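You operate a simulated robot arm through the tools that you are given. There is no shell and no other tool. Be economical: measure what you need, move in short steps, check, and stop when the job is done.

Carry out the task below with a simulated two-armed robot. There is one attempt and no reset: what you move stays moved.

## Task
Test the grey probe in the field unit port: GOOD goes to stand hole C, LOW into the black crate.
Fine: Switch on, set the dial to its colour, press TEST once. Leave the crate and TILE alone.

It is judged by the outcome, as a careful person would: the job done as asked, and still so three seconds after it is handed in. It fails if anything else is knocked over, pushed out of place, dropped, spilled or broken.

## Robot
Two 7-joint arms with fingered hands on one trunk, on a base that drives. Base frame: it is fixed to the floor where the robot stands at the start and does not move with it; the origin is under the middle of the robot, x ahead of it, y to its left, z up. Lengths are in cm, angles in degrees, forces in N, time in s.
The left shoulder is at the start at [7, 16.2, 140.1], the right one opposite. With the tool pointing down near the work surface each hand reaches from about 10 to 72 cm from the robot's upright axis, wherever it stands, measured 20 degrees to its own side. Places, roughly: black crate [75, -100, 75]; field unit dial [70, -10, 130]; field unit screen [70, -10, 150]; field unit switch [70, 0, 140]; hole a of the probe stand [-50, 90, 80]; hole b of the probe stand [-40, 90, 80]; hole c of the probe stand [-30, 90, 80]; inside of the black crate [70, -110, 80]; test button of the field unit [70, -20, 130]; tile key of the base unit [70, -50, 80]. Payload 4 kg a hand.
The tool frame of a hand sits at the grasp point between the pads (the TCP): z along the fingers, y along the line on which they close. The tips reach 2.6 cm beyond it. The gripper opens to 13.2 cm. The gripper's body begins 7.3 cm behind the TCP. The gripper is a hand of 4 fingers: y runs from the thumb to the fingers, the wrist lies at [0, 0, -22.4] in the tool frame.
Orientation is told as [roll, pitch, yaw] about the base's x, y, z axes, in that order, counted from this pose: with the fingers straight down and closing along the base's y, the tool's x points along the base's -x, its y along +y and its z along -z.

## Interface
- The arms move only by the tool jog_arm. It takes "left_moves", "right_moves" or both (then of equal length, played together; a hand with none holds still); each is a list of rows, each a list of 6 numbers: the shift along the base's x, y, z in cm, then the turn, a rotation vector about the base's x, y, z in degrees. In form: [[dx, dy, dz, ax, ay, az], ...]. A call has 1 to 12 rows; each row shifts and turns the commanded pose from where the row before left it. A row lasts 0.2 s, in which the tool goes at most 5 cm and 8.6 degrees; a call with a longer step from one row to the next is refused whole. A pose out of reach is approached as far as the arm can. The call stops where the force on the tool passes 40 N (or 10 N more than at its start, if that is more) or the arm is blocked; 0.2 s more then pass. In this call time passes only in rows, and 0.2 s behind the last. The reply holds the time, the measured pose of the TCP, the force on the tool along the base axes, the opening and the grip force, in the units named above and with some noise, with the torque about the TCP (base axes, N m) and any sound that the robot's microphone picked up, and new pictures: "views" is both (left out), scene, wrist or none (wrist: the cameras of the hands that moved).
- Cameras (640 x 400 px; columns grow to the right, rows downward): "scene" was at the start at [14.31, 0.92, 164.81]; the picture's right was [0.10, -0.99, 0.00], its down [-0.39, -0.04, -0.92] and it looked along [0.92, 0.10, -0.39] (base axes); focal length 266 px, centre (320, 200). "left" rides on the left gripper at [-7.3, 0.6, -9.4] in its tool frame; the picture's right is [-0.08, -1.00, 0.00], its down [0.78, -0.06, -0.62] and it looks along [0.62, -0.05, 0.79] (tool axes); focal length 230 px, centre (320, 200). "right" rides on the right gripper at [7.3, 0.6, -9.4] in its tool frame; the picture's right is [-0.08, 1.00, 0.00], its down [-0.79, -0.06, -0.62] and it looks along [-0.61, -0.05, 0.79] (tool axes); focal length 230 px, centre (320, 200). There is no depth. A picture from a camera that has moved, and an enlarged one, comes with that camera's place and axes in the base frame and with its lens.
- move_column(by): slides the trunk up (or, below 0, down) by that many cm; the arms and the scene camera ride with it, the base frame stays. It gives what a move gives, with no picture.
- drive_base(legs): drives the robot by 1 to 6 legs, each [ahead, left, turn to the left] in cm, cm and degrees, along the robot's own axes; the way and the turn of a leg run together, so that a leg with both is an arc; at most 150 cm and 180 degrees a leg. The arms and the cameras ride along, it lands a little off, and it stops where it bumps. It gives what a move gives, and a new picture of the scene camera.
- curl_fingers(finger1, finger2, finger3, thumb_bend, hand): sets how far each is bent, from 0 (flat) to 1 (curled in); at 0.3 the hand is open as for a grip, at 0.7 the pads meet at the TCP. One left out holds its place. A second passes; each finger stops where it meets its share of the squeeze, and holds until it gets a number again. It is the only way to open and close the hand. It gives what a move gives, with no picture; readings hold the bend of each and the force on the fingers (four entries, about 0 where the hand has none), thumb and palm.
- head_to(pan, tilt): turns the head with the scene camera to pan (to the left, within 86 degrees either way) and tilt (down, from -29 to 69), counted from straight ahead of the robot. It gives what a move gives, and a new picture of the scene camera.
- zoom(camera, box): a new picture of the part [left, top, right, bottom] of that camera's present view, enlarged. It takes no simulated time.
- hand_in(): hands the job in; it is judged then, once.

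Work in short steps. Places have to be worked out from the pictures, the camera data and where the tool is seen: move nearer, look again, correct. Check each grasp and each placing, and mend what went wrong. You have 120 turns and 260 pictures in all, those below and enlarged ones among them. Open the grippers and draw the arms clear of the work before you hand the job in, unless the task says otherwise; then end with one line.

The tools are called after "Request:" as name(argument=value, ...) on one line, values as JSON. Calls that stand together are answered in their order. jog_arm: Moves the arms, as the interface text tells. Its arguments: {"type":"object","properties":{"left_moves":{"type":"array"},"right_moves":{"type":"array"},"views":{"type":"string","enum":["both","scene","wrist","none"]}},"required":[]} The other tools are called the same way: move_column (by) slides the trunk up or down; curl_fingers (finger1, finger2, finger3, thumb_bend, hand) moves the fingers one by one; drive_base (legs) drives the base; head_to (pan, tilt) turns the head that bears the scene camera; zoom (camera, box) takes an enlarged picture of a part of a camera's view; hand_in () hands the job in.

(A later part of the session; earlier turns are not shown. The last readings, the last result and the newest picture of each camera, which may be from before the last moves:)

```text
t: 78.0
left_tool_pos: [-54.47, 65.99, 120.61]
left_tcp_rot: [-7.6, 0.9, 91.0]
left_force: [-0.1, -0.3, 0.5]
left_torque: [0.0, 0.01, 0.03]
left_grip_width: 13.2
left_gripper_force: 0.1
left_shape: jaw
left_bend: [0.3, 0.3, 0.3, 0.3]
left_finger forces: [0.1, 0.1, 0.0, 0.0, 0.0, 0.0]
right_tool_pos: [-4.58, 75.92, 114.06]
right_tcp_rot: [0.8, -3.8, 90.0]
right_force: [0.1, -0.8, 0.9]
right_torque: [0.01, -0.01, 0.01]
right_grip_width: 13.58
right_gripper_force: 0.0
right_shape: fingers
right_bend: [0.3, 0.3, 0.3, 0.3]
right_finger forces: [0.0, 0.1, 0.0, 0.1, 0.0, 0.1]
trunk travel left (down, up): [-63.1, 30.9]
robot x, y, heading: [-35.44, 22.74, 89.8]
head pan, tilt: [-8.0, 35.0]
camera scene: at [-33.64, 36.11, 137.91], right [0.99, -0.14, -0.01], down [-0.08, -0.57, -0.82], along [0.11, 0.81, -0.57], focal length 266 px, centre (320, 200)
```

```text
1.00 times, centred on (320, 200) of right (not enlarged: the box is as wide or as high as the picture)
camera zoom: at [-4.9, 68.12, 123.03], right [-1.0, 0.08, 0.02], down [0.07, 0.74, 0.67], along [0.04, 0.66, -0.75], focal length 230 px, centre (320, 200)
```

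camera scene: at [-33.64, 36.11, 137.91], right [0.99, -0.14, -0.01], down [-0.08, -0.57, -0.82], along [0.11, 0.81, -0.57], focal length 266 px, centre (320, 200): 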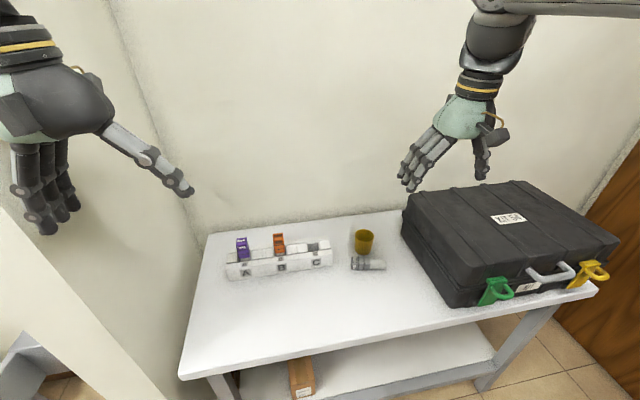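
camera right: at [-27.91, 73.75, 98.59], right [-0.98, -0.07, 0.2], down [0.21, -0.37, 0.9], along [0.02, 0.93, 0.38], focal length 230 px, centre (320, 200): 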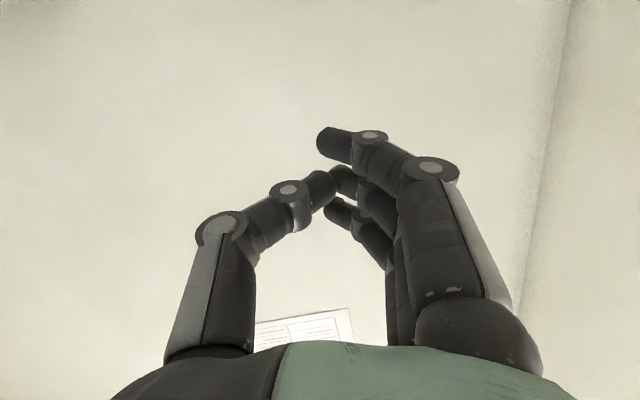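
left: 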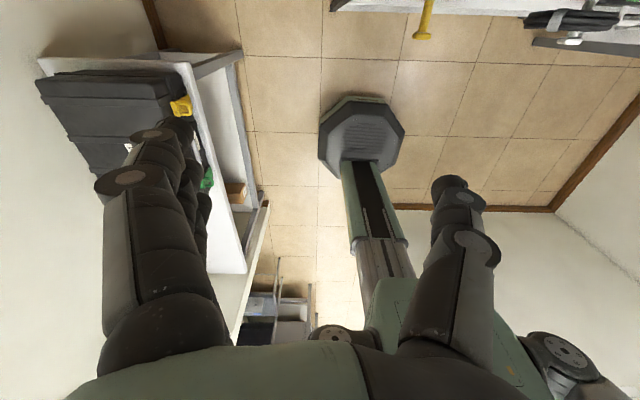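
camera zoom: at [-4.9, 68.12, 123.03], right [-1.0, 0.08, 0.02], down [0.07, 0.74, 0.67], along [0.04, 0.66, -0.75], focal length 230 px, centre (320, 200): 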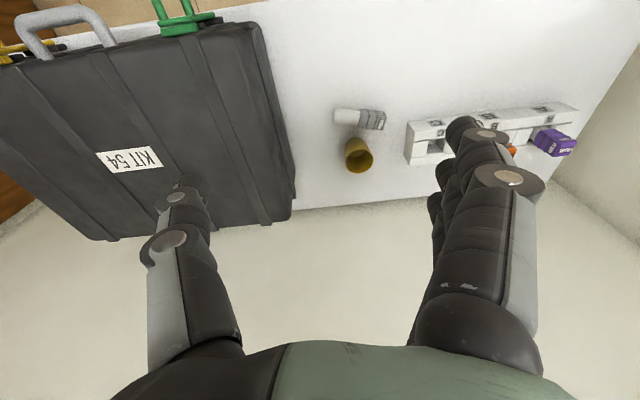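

Nothing appears shifted: C is still near [-28.1, 93.2], and the probe body centre is [-14.4, 88.0, 77]. Now I'll yaw the hand -97° (closing across the probe) while moving above it.

Request:
jog_arm(right_moves=[[-0.85, 1, -1, 0, 0, -8.1], [-0.85, 1, -1, 0, 0, -8.1], [-0.85, 1, -1, 0, 0, -8.1], [-0.85, 1, -1, 0, 0, -8.1], [-0.85, 1, -1, 0, 0, -8.1], [-0.85, 1, -1, 0, 0, -8.1], [-0.85, 1, -1, 0, 0, -8.1], [-0.85, 1, -1, 0, 0, -8.1], [-0.85, 1, -1, 0, 0, -8.1], [-0.85, 1, -1, 0, 0, -8.1], [-0.85, 1, -1, 0, 0, -8.1], [-0.85, 1, -1, 0, 0, -8.1]])

```text
t: 80.6
left_tool_pos: [-54.49, 66.07, 120.63]
left_tcp_rot: [-7.7, 0.9, 91.0]
left_force: [0.6, 0.3, 0.5]
left_torque: [-0.02, 0.01, -0.04]
left_grip_width: 13.18
left_gripper_force: 0.1
left_shape: jaw
left_bend: [0.3, 0.3, 0.3, 0.3]
left_finger forces: [0.1, 0.1, 0.0, 0.1, 0.0, 0.0]
right_tool_pos: [-9.67, 80.04, 97.57]
right_tcp_rot: [0.9, -3.1, -7.4]
right_force: [0.5, 0.2, -0.5]
right_torque: [0.0, 0.02, -0.01]
right_grip_width: 13.58
right_gripper_force: 0.0
right_shape: fingers
right_bend: [0.3, 0.3, 0.3, 0.3]
right_finger forces: [0.0, 0.1, 0.0, 0.1, 0.1, 0.0]
right hand out of reach, approached as far as the arm can: row 2, 3, 4, 5, 6, 7, 8, 9, 10, 11, 12
trunk travel left (down, up): [-63.1, 30.9]
robot x, y, heading: [-35.73, 22.93, 89.9]
head pan, tilt: [-8.0, 35.0]
camera scene: at [-33.63, 36.1, 137.93], right [0.99, -0.14, -0.01], down [-0.08, -0.57, -0.82], along [0.11, 0.81, -0.57], focal length 266 px, centre (320, 200)
camera right: at [-17.2, 81.54, 106.59], right [0.2, 0.98, 0.02], down [0.74, -0.17, 0.66], along [0.65, -0.12, -0.75], focal length 230 px, centre (320, 200)
```

scene: 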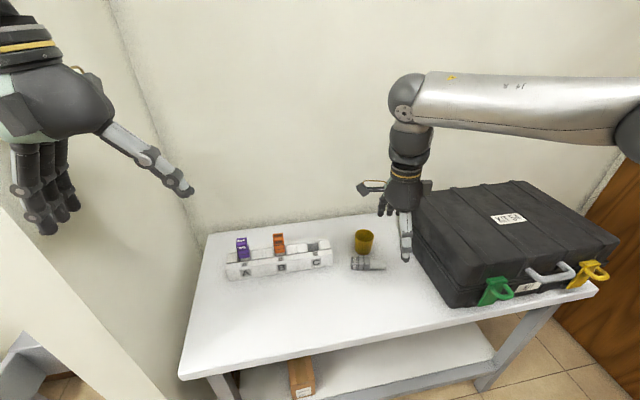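
right: 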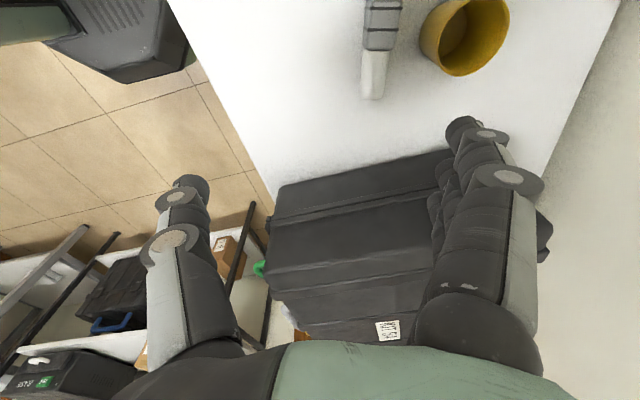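

The yaw is achieved, but the arm prefers the hand lower relative to the shoulder. I'll raise the trunk 18 cm, then jog down over the probe.

Request:
move_column(by=18)

Request:
jog_arm(right_moves=[[-1, 1, -4, 0, 0, 0], [-1, 1.5, -4, 0, 0, 0], [-1, 1.5, -4, 0, 0, 0], [-1, 2, -3, 0, 0, 0], [-1, 2, -2, 0, 0, 0]])

```text
t: 82.6
left_tool_pos: [-54.48, 65.84, 138.75]
left_tcp_rot: [-7.6, 0.7, 91.1]
left_force: [-0.8, -1.6, 0.1]
left_torque: [-0.02, -0.01, -0.02]
left_grip_width: 13.19
left_gripper_force: 0.0
left_shape: jaw
left_bend: [0.3, 0.3, 0.3, 0.3]
left_finger forces: [0.0, 0.0, 0.0, 0.1, 0.0, 0.1]
right_tool_pos: [-9.67, 80.01, 115.57]
right_tcp_rot: [0.9, -3.1, -7.2]
right_force: [-0.3, -0.6, -1.0]
right_torque: [0.0, 0.03, -0.01]
right_grip_width: 13.58
right_gripper_force: 0.0
right_shape: fingers
right_bend: [0.3, 0.3, 0.3, 0.3]
right_finger forces: [0.0, 0.0, 0.1, 0.0, 0.0, 0.0]
trunk travel left (down, up): [-81.1, 12.9]
robot x, y, heading: [-35.91, 22.96, 90.1]
head pan, tilt: [-8.0, 35.0]
```

```text
t: 83.8
left_tool_pos: [-54.41, 65.84, 138.74]
left_tcp_rot: [-7.7, 0.7, 90.9]
left_force: [-0.2, 0.4, 0.1]
left_torque: [0.0, -0.01, 0.0]
left_grip_width: 13.18
left_gripper_force: 0.1
left_shape: jaw
left_bend: [0.3, 0.3, 0.3, 0.3]
left_finger forces: [0.0, 0.0, 0.1, 0.0, 0.0, 0.0]
right_tool_pos: [-8.35, 79.77, 102.43]
right_tcp_rot: [0.8, -3.0, -7.2]
right_force: [-0.3, -0.2, 0.3]
right_torque: [-0.02, 0.02, 0.0]
right_grip_width: 13.58
right_gripper_force: 0.1
right_shape: fingers
right_bend: [0.3, 0.3, 0.3, 0.3]
right_finger forces: [0.0, 0.0, 0.0, 0.1, 0.0, 0.0]
right hand out of reach, approached as far as the arm can: row 2, 3, 4, 5
trunk travel left (down, up): [-81.1, 12.9]
robot x, y, heading: [-35.73, 22.77, 89.9]
head pan, tilt: [-8.0, 35.0]
camera scene: at [-33.74, 35.97, 155.95], right [0.99, -0.14, 0.0], down [-0.08, -0.57, -0.82], along [0.11, 0.81, -0.57], focal length 266 px, centre (320, 200)
camera right: at [-15.95, 81.2, 111.52], right [0.2, 0.98, 0.02], down [0.74, -0.17, 0.66], along [0.65, -0.12, -0.76], focal length 230 px, centre (320, 200)
```

scene: 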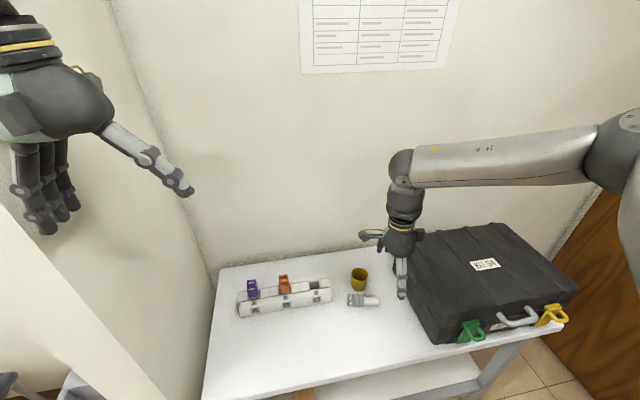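
right: 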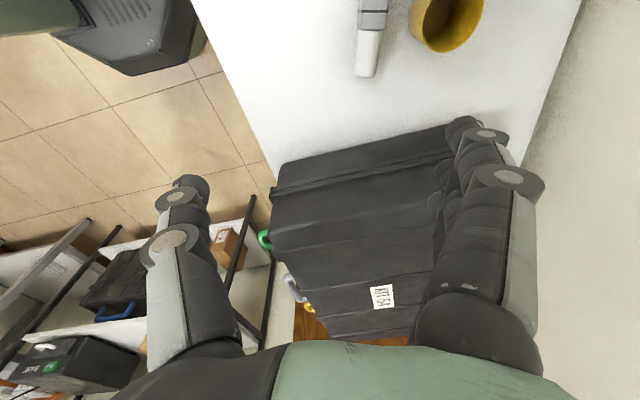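

The arm resists moving left in this pose. I'll test whether it can extend forward and down without the leftward part.

Request:
jog_arm(right_moves=[[0, 2, -1, 0, 0, 0], [0, 2, -1, 0, 0, 0], [0, 2, -1, 0, 0, 0], [0, 2, -1, 0, 0, 0]], views="none")

```text
t: 84.8
left_tool_pos: [-54.46, 65.88, 138.66]
left_tcp_rot: [-7.7, 0.7, 91.0]
left_force: [-0.6, 0.1, 0.6]
left_torque: [0.0, -0.01, 0.0]
left_grip_width: 13.2
left_gripper_force: 0.1
left_shape: jaw
left_bend: [0.3, 0.3, 0.3, 0.3]
left_finger forces: [0.0, 0.1, 0.0, 0.1, 0.0, 0.1]
right_tool_pos: [-4.69, 81.81, 101.49]
right_tcp_rot: [1.0, -2.9, -7.2]
right_force: [-0.7, 0.4, -0.5]
right_torque: [0.03, 0.05, -0.01]
right_grip_width: 13.58
right_gripper_force: 0.1
right_shape: fingers
right_bend: [0.3, 0.3, 0.3, 0.3]
right_finger forces: [0.0, 0.0, 0.0, 0.0, 0.0, 0.0]
right hand out of reach, approached as far as the arm can: row 1, 2, 3, 4
trunk travel left (down, up): [-81.1, 12.9]
robot x, y, heading: [-35.55, 22.77, 89.7]
head pan, tilt: [-8.0, 35.0]
```

Too much inward wrist twist. The opposite hand yaw (about 172°) gives the same closing line and leads back to the natural forward pose for placing. I'll rotate back the other way in two calls.

Request:
jog_arm(right_moves=[[0, -1, 0.5, 0, 0, 8.5], [0, -1, 0.5, 0, 0, 8.5], [0, -1, 0.5, 0, 0, 8.5], [0, -1, 0.5, 0, 0, 8.5], [0, -1, 0.5, 0, 0, 8.5], [0, 0, 0, 0, 0, 8.5], [0, 0, 0, 0, 0, 8.5], [-1, 0, 0, 0, 0, 8.5], [-1, 0, 0, 0, 0, 8.5], [-1, 0, 0, 0, 0, 8.5], [-1, 0, 0, 0, 0, 8.5], [-1, 0, 0, 0, 0, 4]], views="none")

Request:
jog_arm(right_moves=[[-0.5, 0.5, 0, 0, 0, 8.2], [-0.5, 0.5, 0, 0, 0, 8.2], [-0.5, 0.5, 0, 0, 0, 8.2], [-0.5, 0.5, 0, 0, 0, 8.2], [-0.5, 0.5, 0, 0, 0, 8.2], [-0.5, 0.5, 0, 0, 0, 8.2], [-0.5, 0.5, 0, 0, 0, 8.2], [-0.5, 0.5, 0, 0, 0, 8.2], [-0.5, 0.5, 0, 0, 0, 8.2], [0, 0, 0, 0, 0, 8.2]])

```text
t: 87.4
left_tool_pos: [-54.4, 65.9, 138.66]
left_tcp_rot: [-7.7, 0.8, 91.0]
left_force: [0.1, 0.8, -0.8]
left_torque: [0.02, 0.01, -0.02]
left_grip_width: 13.18
left_gripper_force: 0.1
left_shape: jaw
left_bend: [0.3, 0.3, 0.3, 0.3]
left_finger forces: [0.0, 0.1, 0.0, 0.1, 0.0, 0.0]
right_tool_pos: [-9.81, 76.61, 104.1]
right_tcp_rot: [1.0, -3.5, 90.4]
right_force: [-0.7, -0.6, 0.7]
right_torque: [-0.02, 0.0, 0.0]
right_grip_width: 13.59
right_gripper_force: 0.0
right_shape: fingers
right_bend: [0.3, 0.3, 0.3, 0.3]
right_finger forces: [0.0, 0.0, 0.0, 0.1, 0.1, 0.1]
trunk travel left (down, up): [-81.1, 12.9]
robot x, y, heading: [-35.94, 22.6, 90.2]
head pan, tilt: [-8.0, 35.0]
```

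```text
t: 89.6
left_tool_pos: [-54.38, 65.83, 138.63]
left_tcp_rot: [-7.7, 0.8, 91.0]
left_force: [0.3, -0.3, -0.1]
left_torque: [0.03, 0.04, 0.0]
left_grip_width: 13.2
left_gripper_force: 0.0
left_shape: jaw
left_bend: [0.3, 0.3, 0.3, 0.3]
left_finger forces: [0.0, 0.0, 0.0, 0.0, 0.0, 0.1]
right_tool_pos: [-13.02, 80.03, 104.61]
right_tcp_rot: [0.5, -3.7, 172.4]
right_force: [-0.5, 0.2, 0.1]
right_torque: [-0.03, -0.04, 0.0]
right_grip_width: 13.59
right_gripper_force: 0.0
right_shape: fingers
right_bend: [0.3, 0.3, 0.3, 0.3]
right_finger forces: [0.0, 0.0, 0.0, 0.1, 0.0, 0.0]
right hand out of reach, approached as far as the arm can: row 8, 9
trunk travel left (down, up): [-81.1, 12.9]
robot x, y, heading: [-35.25, 22.83, 89.8]
head pan, tilt: [-8.0, 35.0]
camera scene: at [-33.74, 35.96, 155.94], right [0.99, -0.14, 0.0], down [-0.08, -0.57, -0.82], along [0.11, 0.81, -0.57], focal length 266 px, centre (320, 200)
camera right: at [-5.18, 78.46, 113.66], right [-0.21, -0.98, 0.01], down [-0.73, 0.16, 0.67], along [-0.65, 0.13, -0.75], focal length 230 px, centre (320, 200)
```

scene: 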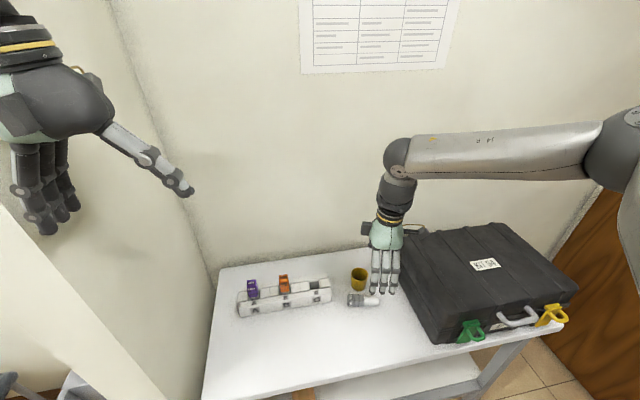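
right: 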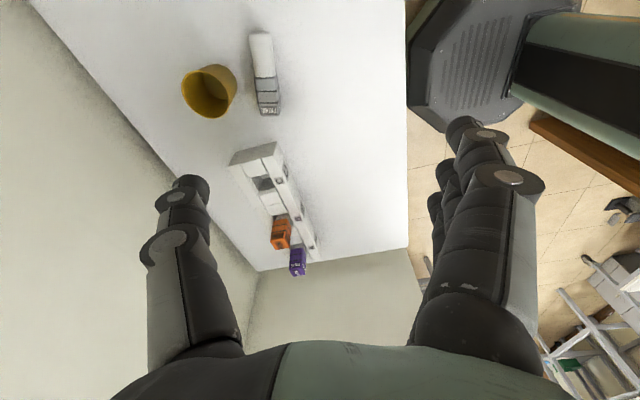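

The yaw is reached. I'll descend and move forward toward the probe.

Request:
jog_arm(right_moves=[[-0.3, 1, -3, 0, 0, 0], [-0.3, 1.5, -3, 0, 0, 0], [-0.3, 1.5, -3, 0, 0, 0], [-0.3, 2, -2, 0, 0, 0], [-0.3, 2, 0, 0, 0, 0]])

```text
t: 90.8
left_tool_pos: [-54.43, 65.83, 138.71]
left_tcp_rot: [-7.7, 0.8, 91.1]
left_force: [0.6, 0.3, -0.2]
left_torque: [0.03, -0.02, 0.03]
left_grip_width: 13.18
left_gripper_force: 0.1
left_shape: jaw
left_bend: [0.3, 0.3, 0.3, 0.3]
left_finger forces: [0.1, 0.0, 0.0, 0.0, 0.0, 0.0]
right_tool_pos: [-8.95, 80.0, 99.26]
right_tcp_rot: [0.6, -3.6, 172.4]
right_force: [0.6, 0.5, 0.8]
right_torque: [0.0, 0.01, 0.0]
right_grip_width: 13.58
right_gripper_force: 0.0
right_shape: fingers
right_bend: [0.3, 0.3, 0.3, 0.3]
right_finger forces: [0.0, 0.1, 0.1, 0.1, 0.0, 0.1]
right hand out of reach, approached as far as the arm can: row 1, 2, 3, 4, 5
trunk travel left (down, up): [-81.1, 12.9]
robot x, y, heading: [-35.43, 22.44, 89.9]
head pan, tilt: [-8.0, 35.0]
camera scene: at [-33.73, 35.96, 155.94], right [0.99, -0.14, 0.0], down [-0.08, -0.57, -0.82], along [0.11, 0.81, -0.57], focal length 266 px, centre (320, 200)
camera right: at [-1.15, 78.5, 108.32], right [-0.21, -0.98, 0.01], down [-0.73, 0.17, 0.66], along [-0.65, 0.13, -0.75], focal length 230 px, centre (320, 200)
```

scene: 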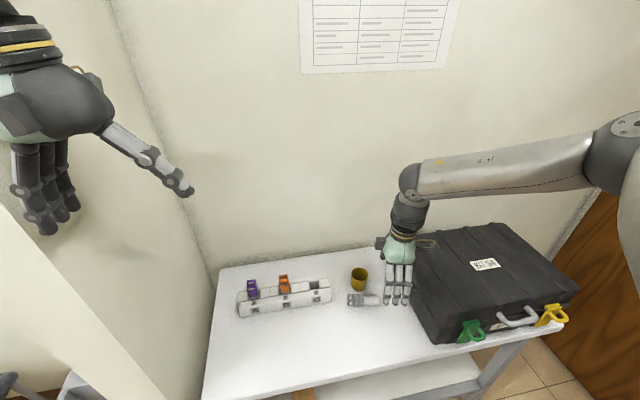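
right: 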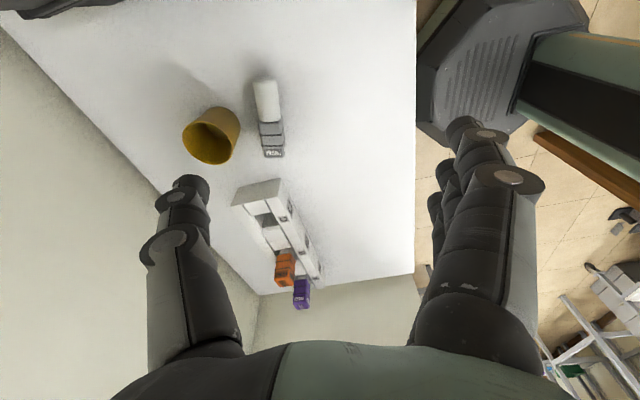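

The wrist angle is the limit here, so I'll approach from another base pose: about (-3, 21) heading 120° puts the probe ahead-right. First I'll bring the hand up and unwind it 30°, then drive.

Request:
move_column(by=12)

Request:
jog_arm(right_moves=[[0, -2, 2, 0, 0, -7.5], [0, -2, 2, 0, 0, -7.5], [0, -2, 2, 0, 0, -7.5], [0, -2, 2, 0, 0, -7.5]], views="none")

Request:
drive_base(legs=[[-4, 0, 0], [0, -32, 0], [0, 0, 30]])

```text
t: 92.3
left_tool_pos: [-54.56, 65.95, 150.82]
left_tcp_rot: [-7.8, 0.7, 91.0]
left_force: [0.2, 0.0, 0.0]
left_torque: [-0.01, 0.03, 0.03]
left_grip_width: 13.19
left_gripper_force: 0.1
left_shape: jaw
left_bend: [0.3, 0.3, 0.3, 0.3]
left_finger forces: [0.0, 0.0, 0.0, 0.0, 0.0, 0.1]
right_tool_pos: [-9.0, 80.06, 111.37]
right_tcp_rot: [0.6, -3.5, 172.3]
right_force: [0.3, 0.6, -1.2]
right_torque: [-0.01, 0.0, -0.01]
right_grip_width: 13.58
right_gripper_force: 0.0
right_shape: fingers
right_bend: [0.3, 0.3, 0.3, 0.3]
right_finger forces: [0.0, 0.0, 0.0, 0.0, 0.0, 0.0]
trunk travel left (down, up): [-93.1, 0.9]
robot x, y, heading: [-35.81, 23.17, 89.8]
head pan, tilt: [-8.0, 35.0]
```

```text
t: 93.3
left_tool_pos: [-54.48, 65.82, 150.73]
left_tcp_rot: [-7.7, 0.7, 91.0]
left_force: [0.8, 0.4, -0.3]
left_torque: [-0.05, 0.0, -0.02]
left_grip_width: 13.17
left_gripper_force: 0.0
left_shape: jaw
left_bend: [0.3, 0.3, 0.3, 0.3]
left_finger forces: [0.1, 0.1, 0.0, 0.0, 0.1, 0.0]
right_tool_pos: [-9.01, 71.84, 119.27]
right_tcp_rot: [0.7, -3.7, 142.1]
right_force: [0.4, -0.6, 0.5]
right_torque: [0.01, -0.01, 0.01]
right_grip_width: 13.58
right_gripper_force: 0.0
right_shape: fingers
right_bend: [0.3, 0.3, 0.3, 0.3]
right_finger forces: [0.0, 0.0, 0.1, 0.0, 0.1, 0.1]
trunk travel left (down, up): [-93.1, 0.9]
robot x, y, heading: [-35.34, 22.68, 89.9]
head pan, tilt: [-8.0, 35.0]
```

```text
t: 97.4
left_tool_pos: [-42.01, 46.74, 150.5]
left_tcp_rot: [-7.9, 0.9, 121.2]
left_force: [0.4, -0.5, -0.1]
left_torque: [0.03, 0.0, -0.03]
left_grip_width: 13.19
left_gripper_force: 0.1
left_shape: jaw
left_bend: [0.3, 0.3, 0.3, 0.3]
left_finger forces: [0.0, 0.1, 0.0, 0.0, 0.0, 0.0]
right_tool_pos: [-5.56, 74.72, 119.21]
right_tcp_rot: [0.6, -3.4, 172.3]
right_force: [-0.5, 0.2, -0.8]
right_torque: [0.0, -0.01, -0.01]
right_grip_width: 13.58
right_gripper_force: 0.0
right_shape: fingers
right_bend: [0.3, 0.3, 0.3, 0.3]
right_finger forces: [0.0, 0.0, 0.0, 0.0, 0.1, 0.1]
trunk travel left (down, up): [-93.1, 0.9]
robot x, y, heading: [-3.58, 18.67, 120.4]
head pan, tilt: [-8.0, 35.0]
camera scene: at [-9.16, 31.24, 167.91], right [0.93, 0.38, 0.0], down [0.21, -0.53, -0.82], along [-0.31, 0.76, -0.57], focal length 266 px, centre (320, 200)
```

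scene: 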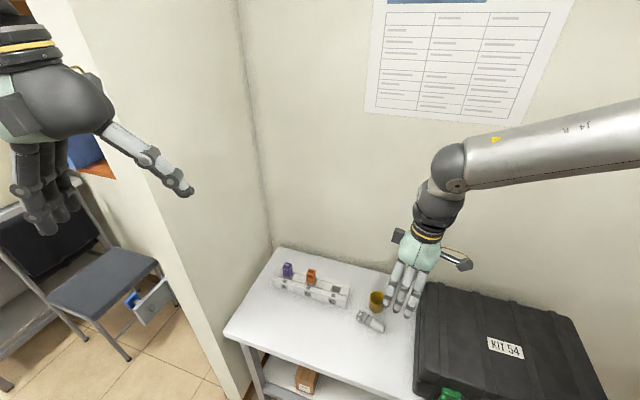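

In position. I'll move ahead 3 cm and jog toward the point above the probe.

Request:
drive_base(legs=[[3, 0, 0]])

Request:
jog_arm(right_moves=[[-1.2, 1.8, -3.5, 0, 0, 0], [-1.2, 1.8, -3.5, 0, 0, 0], [-1.2, 1.8, -3.5, 0, 0, 0], [-1.2, 1.8, -3.5, 0, 0, 0], [-1.2, 1.8, -3, 0, 0, 0], [-1, 1.8, -3, 0, 0, 0]])

```text
t: 98.2
left_tool_pos: [-43.11, 48.45, 150.78]
left_tcp_rot: [-8.0, 0.6, 121.3]
left_force: [0.0, -0.8, 1.7]
left_torque: [0.07, 0.04, -0.05]
left_grip_width: 13.18
left_gripper_force: 0.1
left_shape: jaw
left_bend: [0.3, 0.3, 0.3, 0.3]
left_finger forces: [0.0, 0.0, 0.1, 0.1, 0.0, 0.1]
right_tool_pos: [-6.86, 76.59, 119.51]
right_tcp_rot: [0.4, -3.7, 172.3]
right_force: [0.2, -0.1, 1.1]
right_torque: [0.04, 0.05, -0.02]
right_grip_width: 13.57
right_gripper_force: 0.1
right_shape: fingers
right_bend: [0.3, 0.3, 0.3, 0.3]
right_finger forces: [0.1, 0.0, 0.0, 0.0, 0.0, 0.0]
trunk travel left (down, up): [-93.1, 0.9]
robot x, y, heading: [-4.73, 21.1, 119.9]
head pan, tilt: [-8.0, 35.0]
camera scene: at [-10.23, 32.87, 168.0], right [0.93, 0.38, 0.0], down [0.21, -0.53, -0.82], along [-0.31, 0.76, -0.57], focal length 266 px, centre (320, 200)
```

scene: 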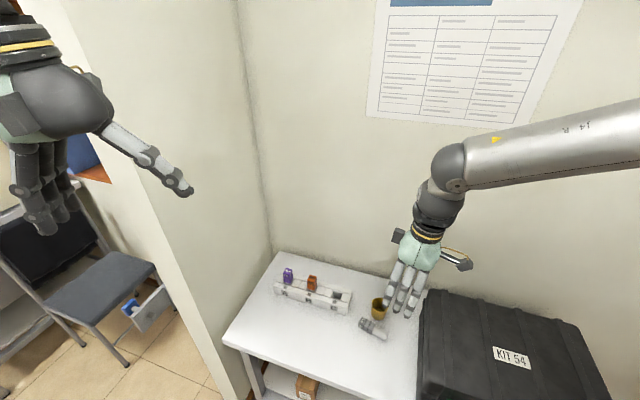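

```text
t: 99.6
left_tool_pos: [-43.59, 49.16, 150.53]
left_tcp_rot: [-8.0, 0.9, 121.2]
left_force: [0.0, 0.1, 0.7]
left_torque: [-0.01, 0.02, 0.02]
left_grip_width: 13.21
left_gripper_force: 0.0
left_shape: jaw
left_bend: [0.3, 0.3, 0.3, 0.3]
left_finger forces: [0.0, 0.1, 0.0, 0.0, 0.0, 0.0]
right_tool_pos: [-7.37, 84.71, 105.8]
right_tcp_rot: [0.7, -3.5, 172.4]
right_force: [1.3, 0.1, 0.6]
right_torque: [-0.03, 0.01, 0.01]
right_grip_width: 13.59
right_gripper_force: 0.1
right_shape: fingers
right_bend: [0.3, 0.3, 0.3, 0.3]
right_finger forces: [0.0, 0.0, 0.0, 0.0, 0.0, 0.0]
right hand out of reach, approached as far as the arm can: row 4, 5, 6
trunk travel left (down, up): [-93.1, 0.9]
robot x, y, heading: [-5.13, 21.32, 120.1]
head pan, tilt: [-8.0, 35.0]
camera scene: at [-10.64, 33.7, 167.91], right [0.93, 0.38, 0.0], down [0.22, -0.53, -0.82], along [-0.31, 0.76, -0.57], focal length 266 px, centre (320, 200)
camera right: at [0.55, 83.26, 114.93], right [-0.21, -0.98, 0.02], down [-0.73, 0.17, 0.66], along [-0.65, 0.13, -0.75], focal length 230 px, centre (320, 200)
```

scene: 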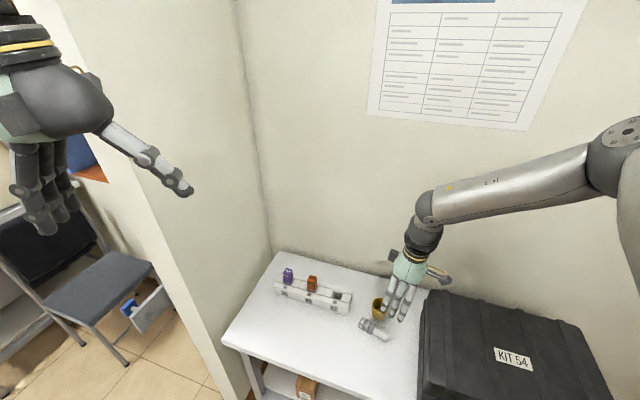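
right: 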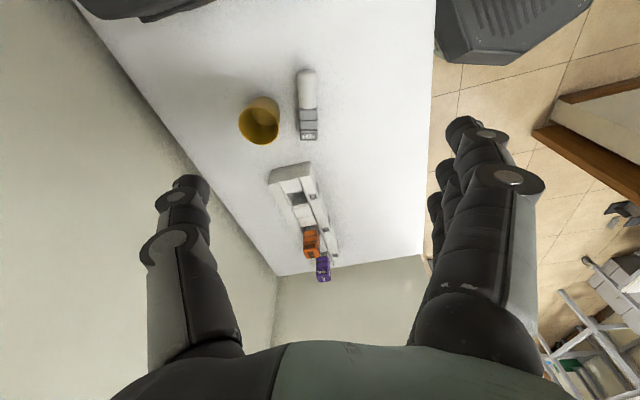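

The wrist twist limits again. Since squeezing a bar at an oblique angle will swing it into line, I'll back the yaw off to about 140° and see if the hand gets over the probe.

Request:
jog_arm(right_moves=[[-1, 0, 0, 0, 0, -8], [-1, 0.5, 0, 0, 0, -8], [-1.2, 0.5, -1, 0, 0, -8], [-1.2, 0.5, -1.5, 0, 0, -8], [-1.2, 0.7, -2, 0, 0, 0], [-1.2, 0.8, -2, 0, 0, 0]])

```text
t: 101.0
left_tool_pos: [-43.62, 49.22, 150.62]
left_tcp_rot: [-8.0, 0.9, 121.3]
left_force: [0.3, 0.3, 1.1]
left_torque: [-0.02, -0.01, -0.01]
left_grip_width: 13.2
left_gripper_force: 0.1
left_shape: jaw
left_bend: [0.3, 0.3, 0.3, 0.3]
left_finger forces: [0.0, 0.0, 0.1, 0.1, 0.0, 0.0]
right_tool_pos: [-7.63, 84.57, 105.95]
right_tcp_rot: [0.8, -3.5, 140.3]
right_force: [-0.4, -0.3, -0.1]
right_torque: [-0.01, 0.01, 0.01]
right_grip_width: 13.59
right_gripper_force: 0.0
right_shape: fingers
right_bend: [0.3, 0.3, 0.3, 0.3]
right_finger forces: [0.0, 0.0, 0.0, 0.0, 0.1, 0.1]
right hand out of reach, approached as far as the arm can: row 1, 2, 3, 4, 5, 6
trunk travel left (down, up): [-93.1, 0.9]
robot x, y, heading: [-4.61, 21.36, 120.1]
head pan, tilt: [-8.0, 35.0]
camera scene: at [-10.72, 33.77, 167.9], right [0.93, 0.38, 0.0], down [0.22, -0.53, -0.82], along [-0.31, 0.76, -0.57], focal length 266 px, centre (320, 200)
camera right: at [-1.72, 79.24, 114.93], right [-0.69, -0.72, 0.02], down [-0.53, 0.53, 0.66], along [-0.49, 0.45, -0.75], focal length 230 px, centre (320, 200)
```

scene: 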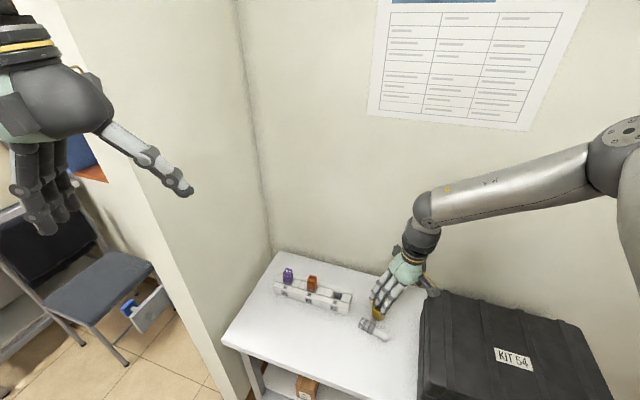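
right: 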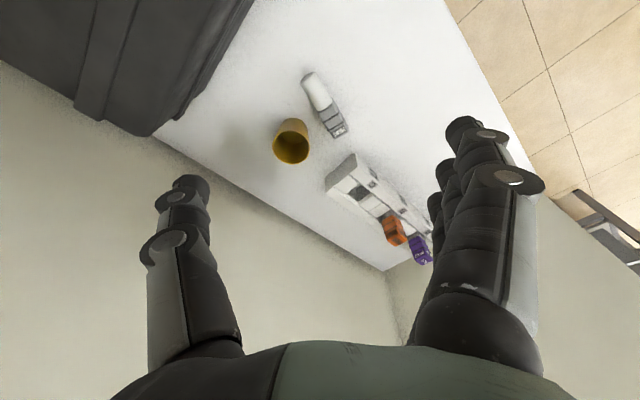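

The limit doesn't depend on yaw, so it's likely arm geometry at this height. I'll lower the trunk 14 cm and test the move toward the probe.

Request:
move_column(by=-14)

Request:
jog_arm(right_moves=[[-1.2, 0.7, 0, 0, 0, 0], [-1.2, 0.7, 0, 0, 0, 0], [-1.2, 0.7, 0, 0, 0, 0], [-1.2, 0.7, 0, 0, 0, 0], [-1.2, 0.7, 0, 0, 0, 0]], views="scene")

```text
t: 102.7
left_tool_pos: [-43.7, 49.24, 136.55]
left_tcp_rot: [-8.0, 1.0, 121.2]
left_force: [-0.7, -0.7, 0.1]
left_torque: [-0.01, 0.06, 0.0]
left_grip_width: 13.17
left_gripper_force: 0.0
left_shape: jaw
left_bend: [0.3, 0.3, 0.3, 0.3]
left_finger forces: [0.1, 0.0, 0.1, 0.0, 0.1, 0.1]
right_tool_pos: [-7.65, 84.58, 91.94]
right_tcp_rot: [0.7, -3.6, 140.5]
right_force: [-0.4, 0.7, -0.6]
right_torque: [0.04, 0.01, 0.03]
right_grip_width: 13.59
right_gripper_force: 0.0
right_shape: fingers
right_bend: [0.3, 0.3, 0.3, 0.3]
right_finger forces: [0.0, 0.0, 0.0, 0.0, 0.0, 0.0]
trunk travel left (down, up): [-79.1, 14.9]
robot x, y, heading: [-5.12, 21.37, 119.9]
head pan, tilt: [-8.0, 35.0]
```

```text
t: 103.9
left_tool_pos: [-43.62, 49.17, 136.44]
left_tcp_rot: [-8.1, 0.9, 121.3]
left_force: [-0.5, 0.3, -0.8]
left_torque: [0.04, -0.01, 0.01]
left_grip_width: 13.19
left_gripper_force: 0.1
left_shape: jaw
left_bend: [0.3, 0.3, 0.3, 0.3]
left_finger forces: [0.0, 0.0, 0.0, 0.1, 0.0, 0.0]
right_tool_pos: [-9.85, 86.07, 95.17]
right_tcp_rot: [0.8, -3.6, 140.4]
right_force: [-0.4, -0.3, -0.2]
right_torque: [0.0, 0.02, 0.0]
right_grip_width: 13.61
right_gripper_force: 0.0
right_shape: fingers
right_bend: [0.3, 0.3, 0.3, 0.3]
right_finger forces: [0.0, 0.0, 0.0, 0.0, 0.1, 0.0]
right hand out of reach, approached as far as the arm can: row 1, 2, 3, 4, 5
trunk travel left (down, up): [-79.1, 14.9]
robot x, y, heading: [-4.96, 21.16, 120.4]
head pan, tilt: [-8.0, 35.0]
camera scene: at [-10.75, 33.75, 153.9], right [0.93, 0.38, 0.0], down [0.22, -0.53, -0.82], along [-0.31, 0.76, -0.57], focal length 266 px, centre (320, 200)
```

scene: 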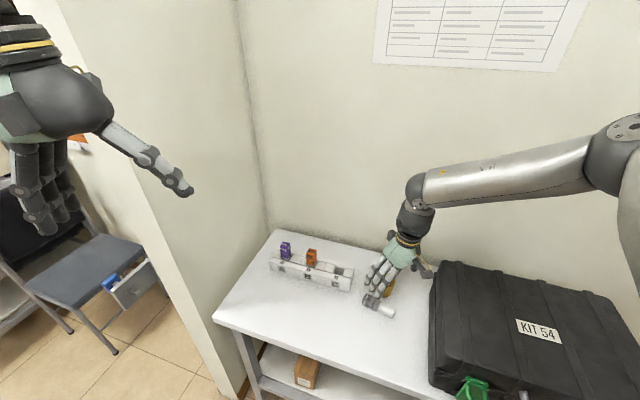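

The clipping fits a reach sphere of about 54 cm from shoulder to wrist, so I need the right shoulder closer and lower. I'll raise clear, then re-pose the base to about (-14, 22) heading 150°, which brings the right shoulder nearest the table.

Request:
jog_arm(right_moves=[[1, -3, 3, 0, 0, 0], [1, -3, 3, 0, 0, 0], [0, -3, 3, 0, 0, 0]], views="none")

Request:
drive_base(legs=[[0, 0, 30], [7.5, 3.8, 0]])

```text
t: 104.7
left_tool_pos: [-43.58, 49.08, 136.44]
left_tcp_rot: [-8.0, 0.9, 121.2]
left_force: [-0.7, -0.9, 0.4]
left_torque: [0.03, 0.0, -0.02]
left_grip_width: 13.22
left_gripper_force: 0.1
left_shape: jaw
left_bend: [0.3, 0.3, 0.3, 0.3]
left_finger forces: [0.0, 0.0, 0.1, 0.0, 0.0, 0.1]
right_tool_pos: [-7.82, 76.87, 104.12]
right_tcp_rot: [0.7, -3.5, 140.4]
right_force: [-0.1, -0.1, -0.1]
right_torque: [-0.02, -0.01, -0.04]
right_grip_width: 13.58
right_gripper_force: 0.1
right_shape: fingers
right_bend: [0.3, 0.3, 0.3, 0.3]
right_finger forces: [0.0, 0.0, 0.0, 0.1, 0.1, 0.1]
trunk travel left (down, up): [-79.1, 14.9]
robot x, y, heading: [-5.29, 21.36, 120.2]
head pan, tilt: [-8.0, 35.0]
```

```text
t: 107.2
left_tool_pos: [-60.2, 26.56, 136.75]
left_tcp_rot: [-8.0, 0.7, 151.2]
left_force: [-0.8, 0.1, -0.1]
left_torque: [0.03, 0.01, 0.0]
left_grip_width: 13.2
left_gripper_force: 0.1
left_shape: jaw
left_bend: [0.3, 0.3, 0.3, 0.3]
left_finger forces: [0.0, 0.0, 0.0, 0.0, 0.0, 0.0]
right_tool_pos: [-43.14, 68.68, 104.17]
right_tcp_rot: [0.6, -3.7, 170.4]
right_force: [0.5, 1.0, 0.4]
right_torque: [-0.01, 0.04, 0.01]
right_grip_width: 13.57
right_gripper_force: 0.0
right_shape: fingers
right_bend: [0.3, 0.3, 0.3, 0.3]
right_finger forces: [0.1, 0.1, 0.1, 0.0, 0.0, 0.0]
trunk travel left (down, up): [-79.1, 14.9]
robot x, y, heading: [-13.51, 22.03, 150.1]
head pan, tilt: [-8.0, 35.0]
camera scene: at [-23.92, 29.6, 153.96], right [0.61, 0.79, 0.0], down [0.45, -0.35, -0.82], along [-0.65, 0.5, -0.57], focal length 266 px, centre (320, 200)
```

scene: 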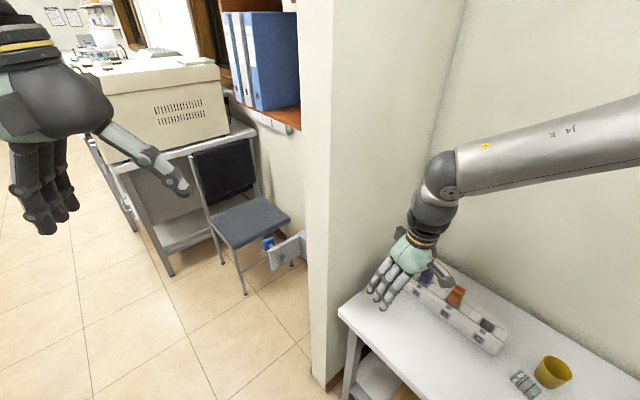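

Base is set. I'll sweep the right hand over to above the probe and pan the head right to watch.

Request:
jog_arm(right_moves=[[4, 0, 0, 0, 0, 0], [4, 0, 0, 0, 0, 0], [4, 0.5, 0, 0, 0, 0], [4, 1.5, 0, 0, 0, 0], [4, 2.5, 0, 0, 0, 0], [4, 2.5, 0, 0, 0, 0], [3, 3, 0, 0, 0, 0], [1.5, 3, 0, 0, 0, 0], [0, 3, 0, 0, 0, 0], [0, 3, 0, 0, 0, 0]], views="wrist")

Request:
head_to(pan=-55, tilt=40)

```text
t: 109.4
left_tool_pos: [-60.78, 26.68, 136.67]
left_tcp_rot: [-7.9, 1.0, 151.2]
left_force: [-0.9, -0.1, -0.3]
left_torque: [-0.02, 0.02, -0.01]
left_grip_width: 13.22
left_gripper_force: 0.0
left_shape: jaw
left_bend: [0.3, 0.3, 0.3, 0.3]
left_finger forces: [0.0, 0.0, 0.0, 0.0, 0.1, 0.0]
right_tool_pos: [-15.09, 87.73, 104.07]
right_tcp_rot: [0.7, -3.4, 170.4]
right_force: [0.0, 0.3, -0.3]
right_torque: [0.02, 0.01, 0.0]
right_grip_width: 13.6
right_gripper_force: 0.1
right_shape: fingers
right_bend: [0.3, 0.3, 0.3, 0.3]
right_finger forces: [0.0, 0.1, 0.0, 0.0, 0.1, 0.0]
trunk travel left (down, up): [-79.1, 14.9]
robot x, y, heading: [-13.84, 21.81, 150.2]
head pan, tilt: [-8.0, 35.0]
camera right: at [-7.29, 86.08, 113.17], right [-0.24, -0.97, 0.02], down [-0.72, 0.19, 0.66], along [-0.65, 0.15, -0.75], focal length 230 px, centre (320, 200)
```

right: 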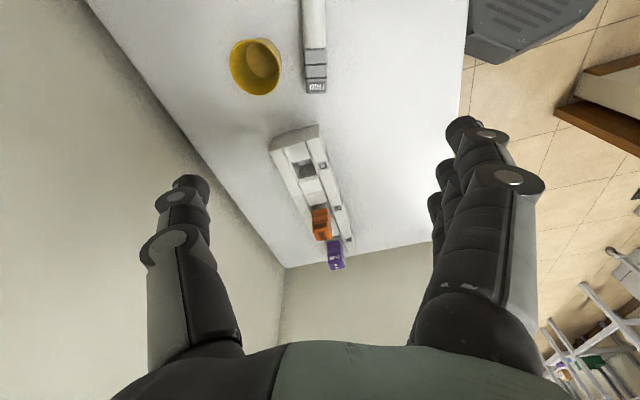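

```text
t: 110.6
left_tool_pos: [-60.76, 26.61, 136.5]
left_tcp_rot: [-7.9, 1.0, 151.2]
left_force: [-0.3, -0.3, -0.6]
left_torque: [-0.02, -0.02, -0.01]
left_grip_width: 13.18
left_gripper_force: 0.2
left_shape: jaw
left_bend: [0.3, 0.3, 0.3, 0.3]
left_finger forces: [0.0, 0.0, 0.0, 0.0, 0.1, 0.0]
right_tool_pos: [-15.05, 87.66, 104.26]
right_tcp_rot: [0.7, -3.5, 170.3]
right_force: [-0.4, 0.5, -0.8]
right_torque: [0.0, 0.02, 0.05]
right_grip_width: 13.59
right_gripper_force: 0.1
right_shape: fingers
right_bend: [0.3, 0.3, 0.3, 0.3]
right_finger forces: [0.0, 0.0, 0.1, 0.0, 0.1, 0.1]
trunk travel left (down, up): [-79.1, 14.9]
robot x, y, heading: [-13.52, 21.79, 150.0]
head pan, tilt: [-55.0, 40.0]
camera scene: at [-18.32, 32.7, 153.15], right [1.0, 0.09, 0.0], down [0.06, -0.64, -0.77], along [-0.07, 0.76, -0.64], focal length 266 px, centre (320, 200)
```

scene: 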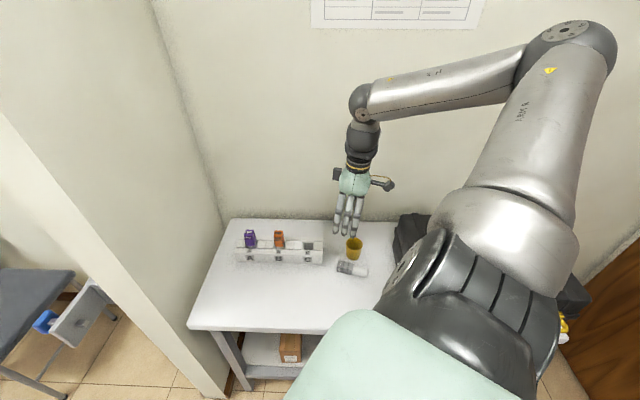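

That reaches. I'll zoom the scene view to fix the probe's axis and position again.

Request:
zoom(camera="scene", box=[280, 220, 400, 295])

```text
5.33 times, centred on (340, 258) of scene
camera zoom: at [-18.32, 32.7, 153.15], right [1.0, 0.09, 0.0], down [0.06, -0.64, -0.77], along [-0.07, 0.76, -0.64], focal length 1420 px, centre (213, -107)
```

zoom: 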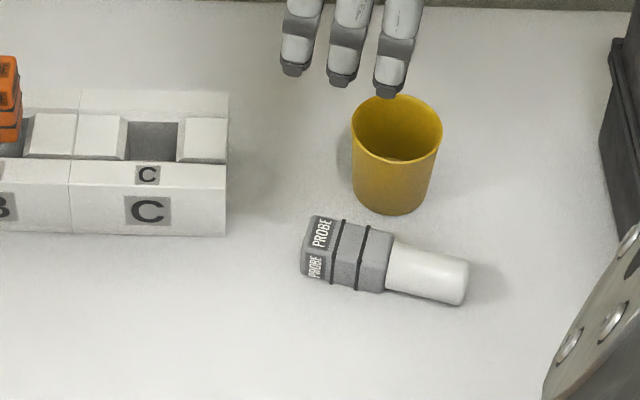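

The probe body centre is [-14.6, 87.8, 77], and I'll centre on it so all three fingers oppose the thumb evenly. I'll pre-shape the fingers and descend to just above.

Request:
curl_fingers(hand="right", finger1=0.5, finger2=0.5, finger3=0.5, thumb_bend=0.52)

Request:
jog_arm(right_moves=[[0, 0, -3, -0.8, -6.4, 1.5], [0.1, 0, -3, 0, 0, 0], [0.1, 0, -3, 0, 0, 0], [0.1, 0, -3, 0, 0, 0], [0.1, 0, -3, 0, 0, 0]])

Request:
zoom(camera="scene", box=[280, 200, 400, 295])

```text
t: 111.6
left_tool_pos: [-60.6, 26.51, 136.44]
left_tcp_rot: [-8.0, 0.9, 151.2]
left_force: [0.6, 0.9, 0.4]
left_torque: [-0.01, -0.03, 0.0]
left_grip_width: 13.2
left_gripper_force: 0.1
left_shape: jaw
left_bend: [0.3, 0.3, 0.3, 0.3]
left_finger forces: [0.0, 0.0, 0.0, 0.0, 0.1, 0.0]
right_tool_pos: [-15.04, 87.63, 104.2]
right_tcp_rot: [0.7, -3.6, 170.4]
right_force: [-0.3, 0.0, -0.1]
right_torque: [0.02, 0.04, 0.01]
right_grip_width: 6.83
right_gripper_force: 0.0
right_shape: fingers
right_bend: [0.5, 0.5, 0.5, 0.52]
right_finger forces: [0.0, 0.0, 0.1, 0.0, 0.0, 0.0]
trunk travel left (down, up): [-79.1, 14.9]
robot x, y, heading: [-13.27, 21.69, 150.0]
head pan, tilt: [-55.0, 40.0]
```

```text
t: 112.8
left_tool_pos: [-60.58, 26.78, 136.53]
left_tcp_rot: [-7.8, 0.9, 151.2]
left_force: [0.4, 0.9, 0.0]
left_torque: [0.01, 0.03, -0.01]
left_grip_width: 13.2
left_gripper_force: 0.1
left_shape: jaw
left_bend: [0.3, 0.3, 0.3, 0.3]
left_finger forces: [0.0, 0.0, 0.0, 0.0, 0.1, 0.0]
right_tool_pos: [-14.75, 87.77, 89.06]
right_tcp_rot: [0.6, 3.0, 171.8]
right_force: [-0.1, 0.0, 0.4]
right_torque: [0.01, -0.01, 0.0]
right_grip_width: 6.82
right_gripper_force: 0.1
right_shape: fingers
right_bend: [0.5, 0.5, 0.5, 0.52]
right_finger forces: [0.0, 0.1, 0.1, 0.0, 0.0, 0.0]
trunk travel left (down, up): [-79.1, 14.9]
robot x, y, heading: [-13.39, 21.89, 149.9]
head pan, tilt: [-55.0, 40.0]
camera scene: at [-18.24, 32.79, 153.15], right [1.0, 0.09, 0.0], down [0.06, -0.64, -0.77], along [-0.07, 0.76, -0.64], focal length 266 px, centre (320, 200)
camera right: at [-7.94, 86.32, 98.95], right [-0.22, -0.98, 0.01], down [-0.8, 0.18, 0.57], along [-0.56, 0.12, -0.82], focal length 230 px, centre (320, 200)
```

scene: 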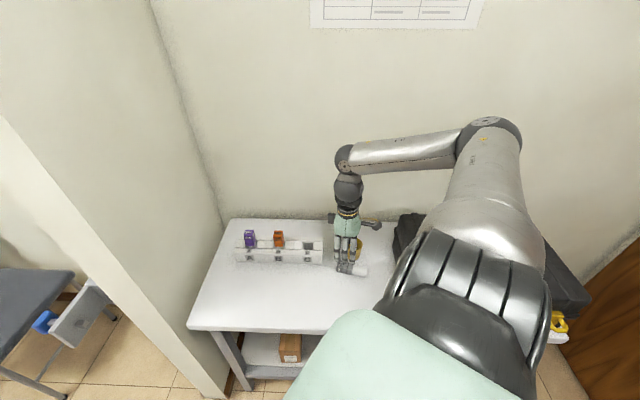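
right: 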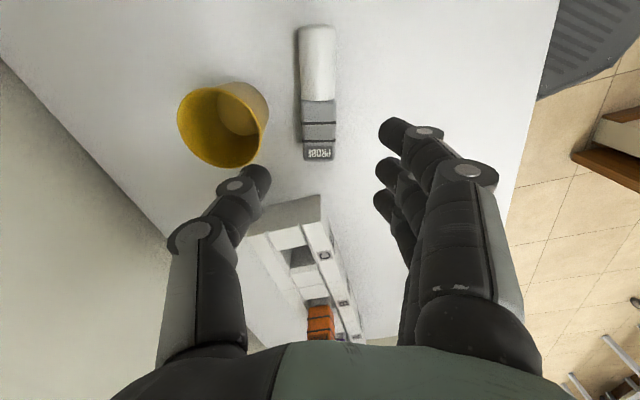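

```text
4.21 times, centred on (340, 248) of scene
camera zoom: at [-18.24, 32.79, 153.15], right [1.0, 0.09, 0.0], down [0.06, -0.64, -0.77], along [-0.07, 0.76, -0.64], focal length 1121 px, centre (236, 0)
```

zoom: 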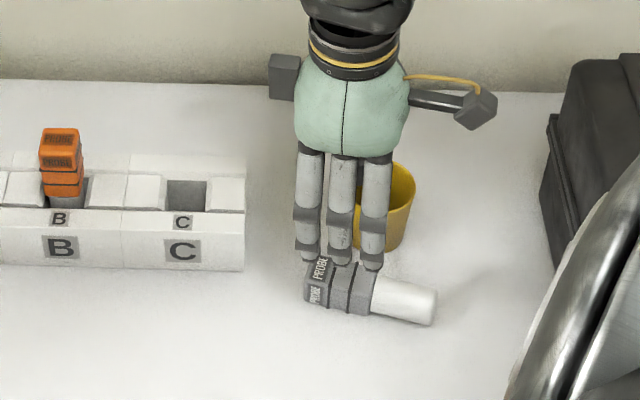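

The hand is aligned with the probe, but the thumb's joint would pass close to the cup rim. I'll close the thumb further and shift slightly left before descending.

Request:
curl_fingers(hand="right", finger1=0.53, finger2=0.53, finger3=0.53, thumb_bend=0.59)

Request:
jog_arm(right_moves=[[-0.2, -0.1, -2, 0, 0, 0], [-0.2, -0.1, -2, 0, 0, 0], [0, 0, -1.5, 0, 0, 0]])

Request:
zoom(camera="right", box=[160, 0, 480, 200])

```text
t: 113.8
left_tool_pos: [-60.62, 26.57, 136.55]
left_tcp_rot: [-8.0, 1.0, 151.2]
left_force: [0.8, 0.6, -0.5]
left_torque: [-0.01, -0.04, 0.02]
left_grip_width: 13.21
left_gripper_force: 0.0
left_shape: jaw
left_bend: [0.3, 0.3, 0.3, 0.3]
left_finger forces: [0.0, 0.0, 0.1, 0.0, 0.0, 0.1]
right_tool_pos: [-14.87, 87.65, 89.1]
right_tcp_rot: [0.5, 3.0, 171.9]
right_force: [0.6, 0.3, 0.0]
right_torque: [-0.03, 0.02, 0.0]
right_grip_width: 5.22
right_gripper_force: 0.0
right_shape: fingers
right_bend: [0.53, 0.53, 0.53, 0.59]
right_finger forces: [0.0, 0.1, 0.0, 0.0, 0.0, 0.0]
trunk travel left (down, up): [-79.1, 14.9]
robot x, y, heading: [-13.14, 21.97, 150.0]
head pan, tilt: [-55.0, 40.0]
```

```text
t: 114.6
left_tool_pos: [-60.65, 26.62, 136.56]
left_tcp_rot: [-7.9, 0.9, 151.2]
left_force: [-1.0, -0.1, -0.2]
left_torque: [0.0, 0.02, 0.02]
left_grip_width: 13.16
left_gripper_force: 0.1
left_shape: jaw
left_bend: [0.3, 0.3, 0.3, 0.3]
left_finger forces: [0.0, 0.0, 0.1, 0.0, 0.0, 0.0]
right_tool_pos: [-15.09, 87.44, 83.61]
right_tcp_rot: [0.5, 3.0, 171.9]
right_force: [-0.5, -0.4, 0.8]
right_torque: [0.01, 0.02, 0.01]
right_grip_width: 5.23
right_gripper_force: 0.0
right_shape: fingers
right_bend: [0.53, 0.53, 0.53, 0.59]
right_finger forces: [0.0, 0.0, 0.0, 0.0, 0.0, 0.0]
trunk travel left (down, up): [-79.1, 14.9]
robot x, y, heading: [-13.24, 21.68, 150.1]
head pan, tilt: [-55.0, 40.0]
camera scene: at [-18.3, 32.69, 153.15], right [1.0, 0.09, 0.0], down [0.06, -0.64, -0.77], along [-0.07, 0.76, -0.64], focal length 266 px, centre (320, 200)
camera right: at [-8.33, 86.11, 93.46], right [-0.22, -0.98, 0.0], down [-0.8, 0.18, 0.57], along [-0.56, 0.12, -0.82], focal length 230 px, centre (320, 200)
```

scene: 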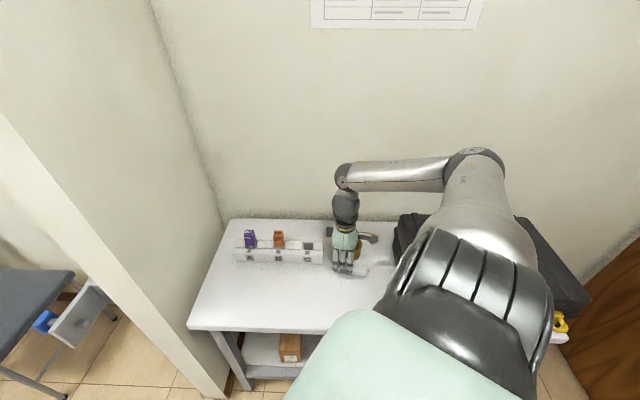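
right: 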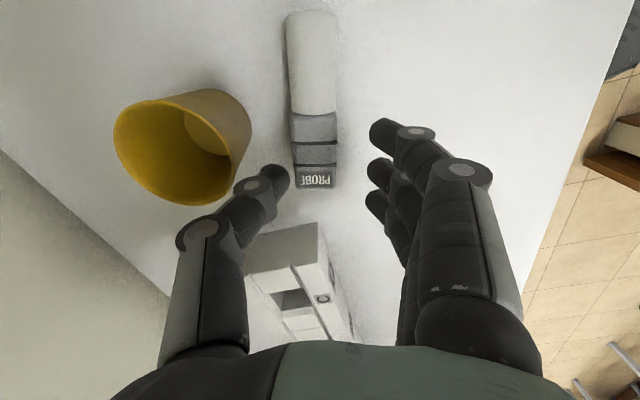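

```text
2.00 times, centred on (320, 100) of right
camera zoom: at [-8.33, 86.11, 93.46], right [-0.22, -0.98, 0.0], down [-0.8, 0.18, 0.57], along [-0.56, 0.12, -0.82], focal length 460 px, centre (320, 400)
```

zoom: 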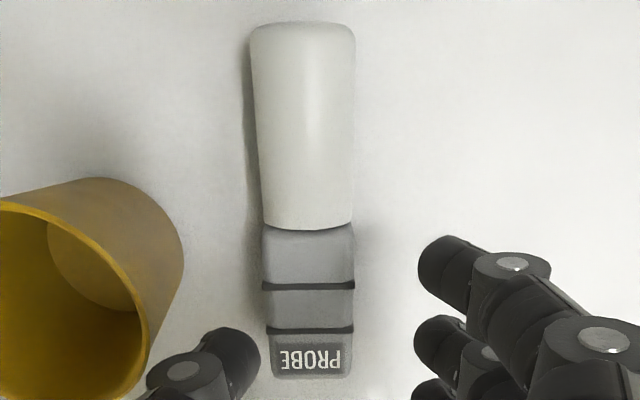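

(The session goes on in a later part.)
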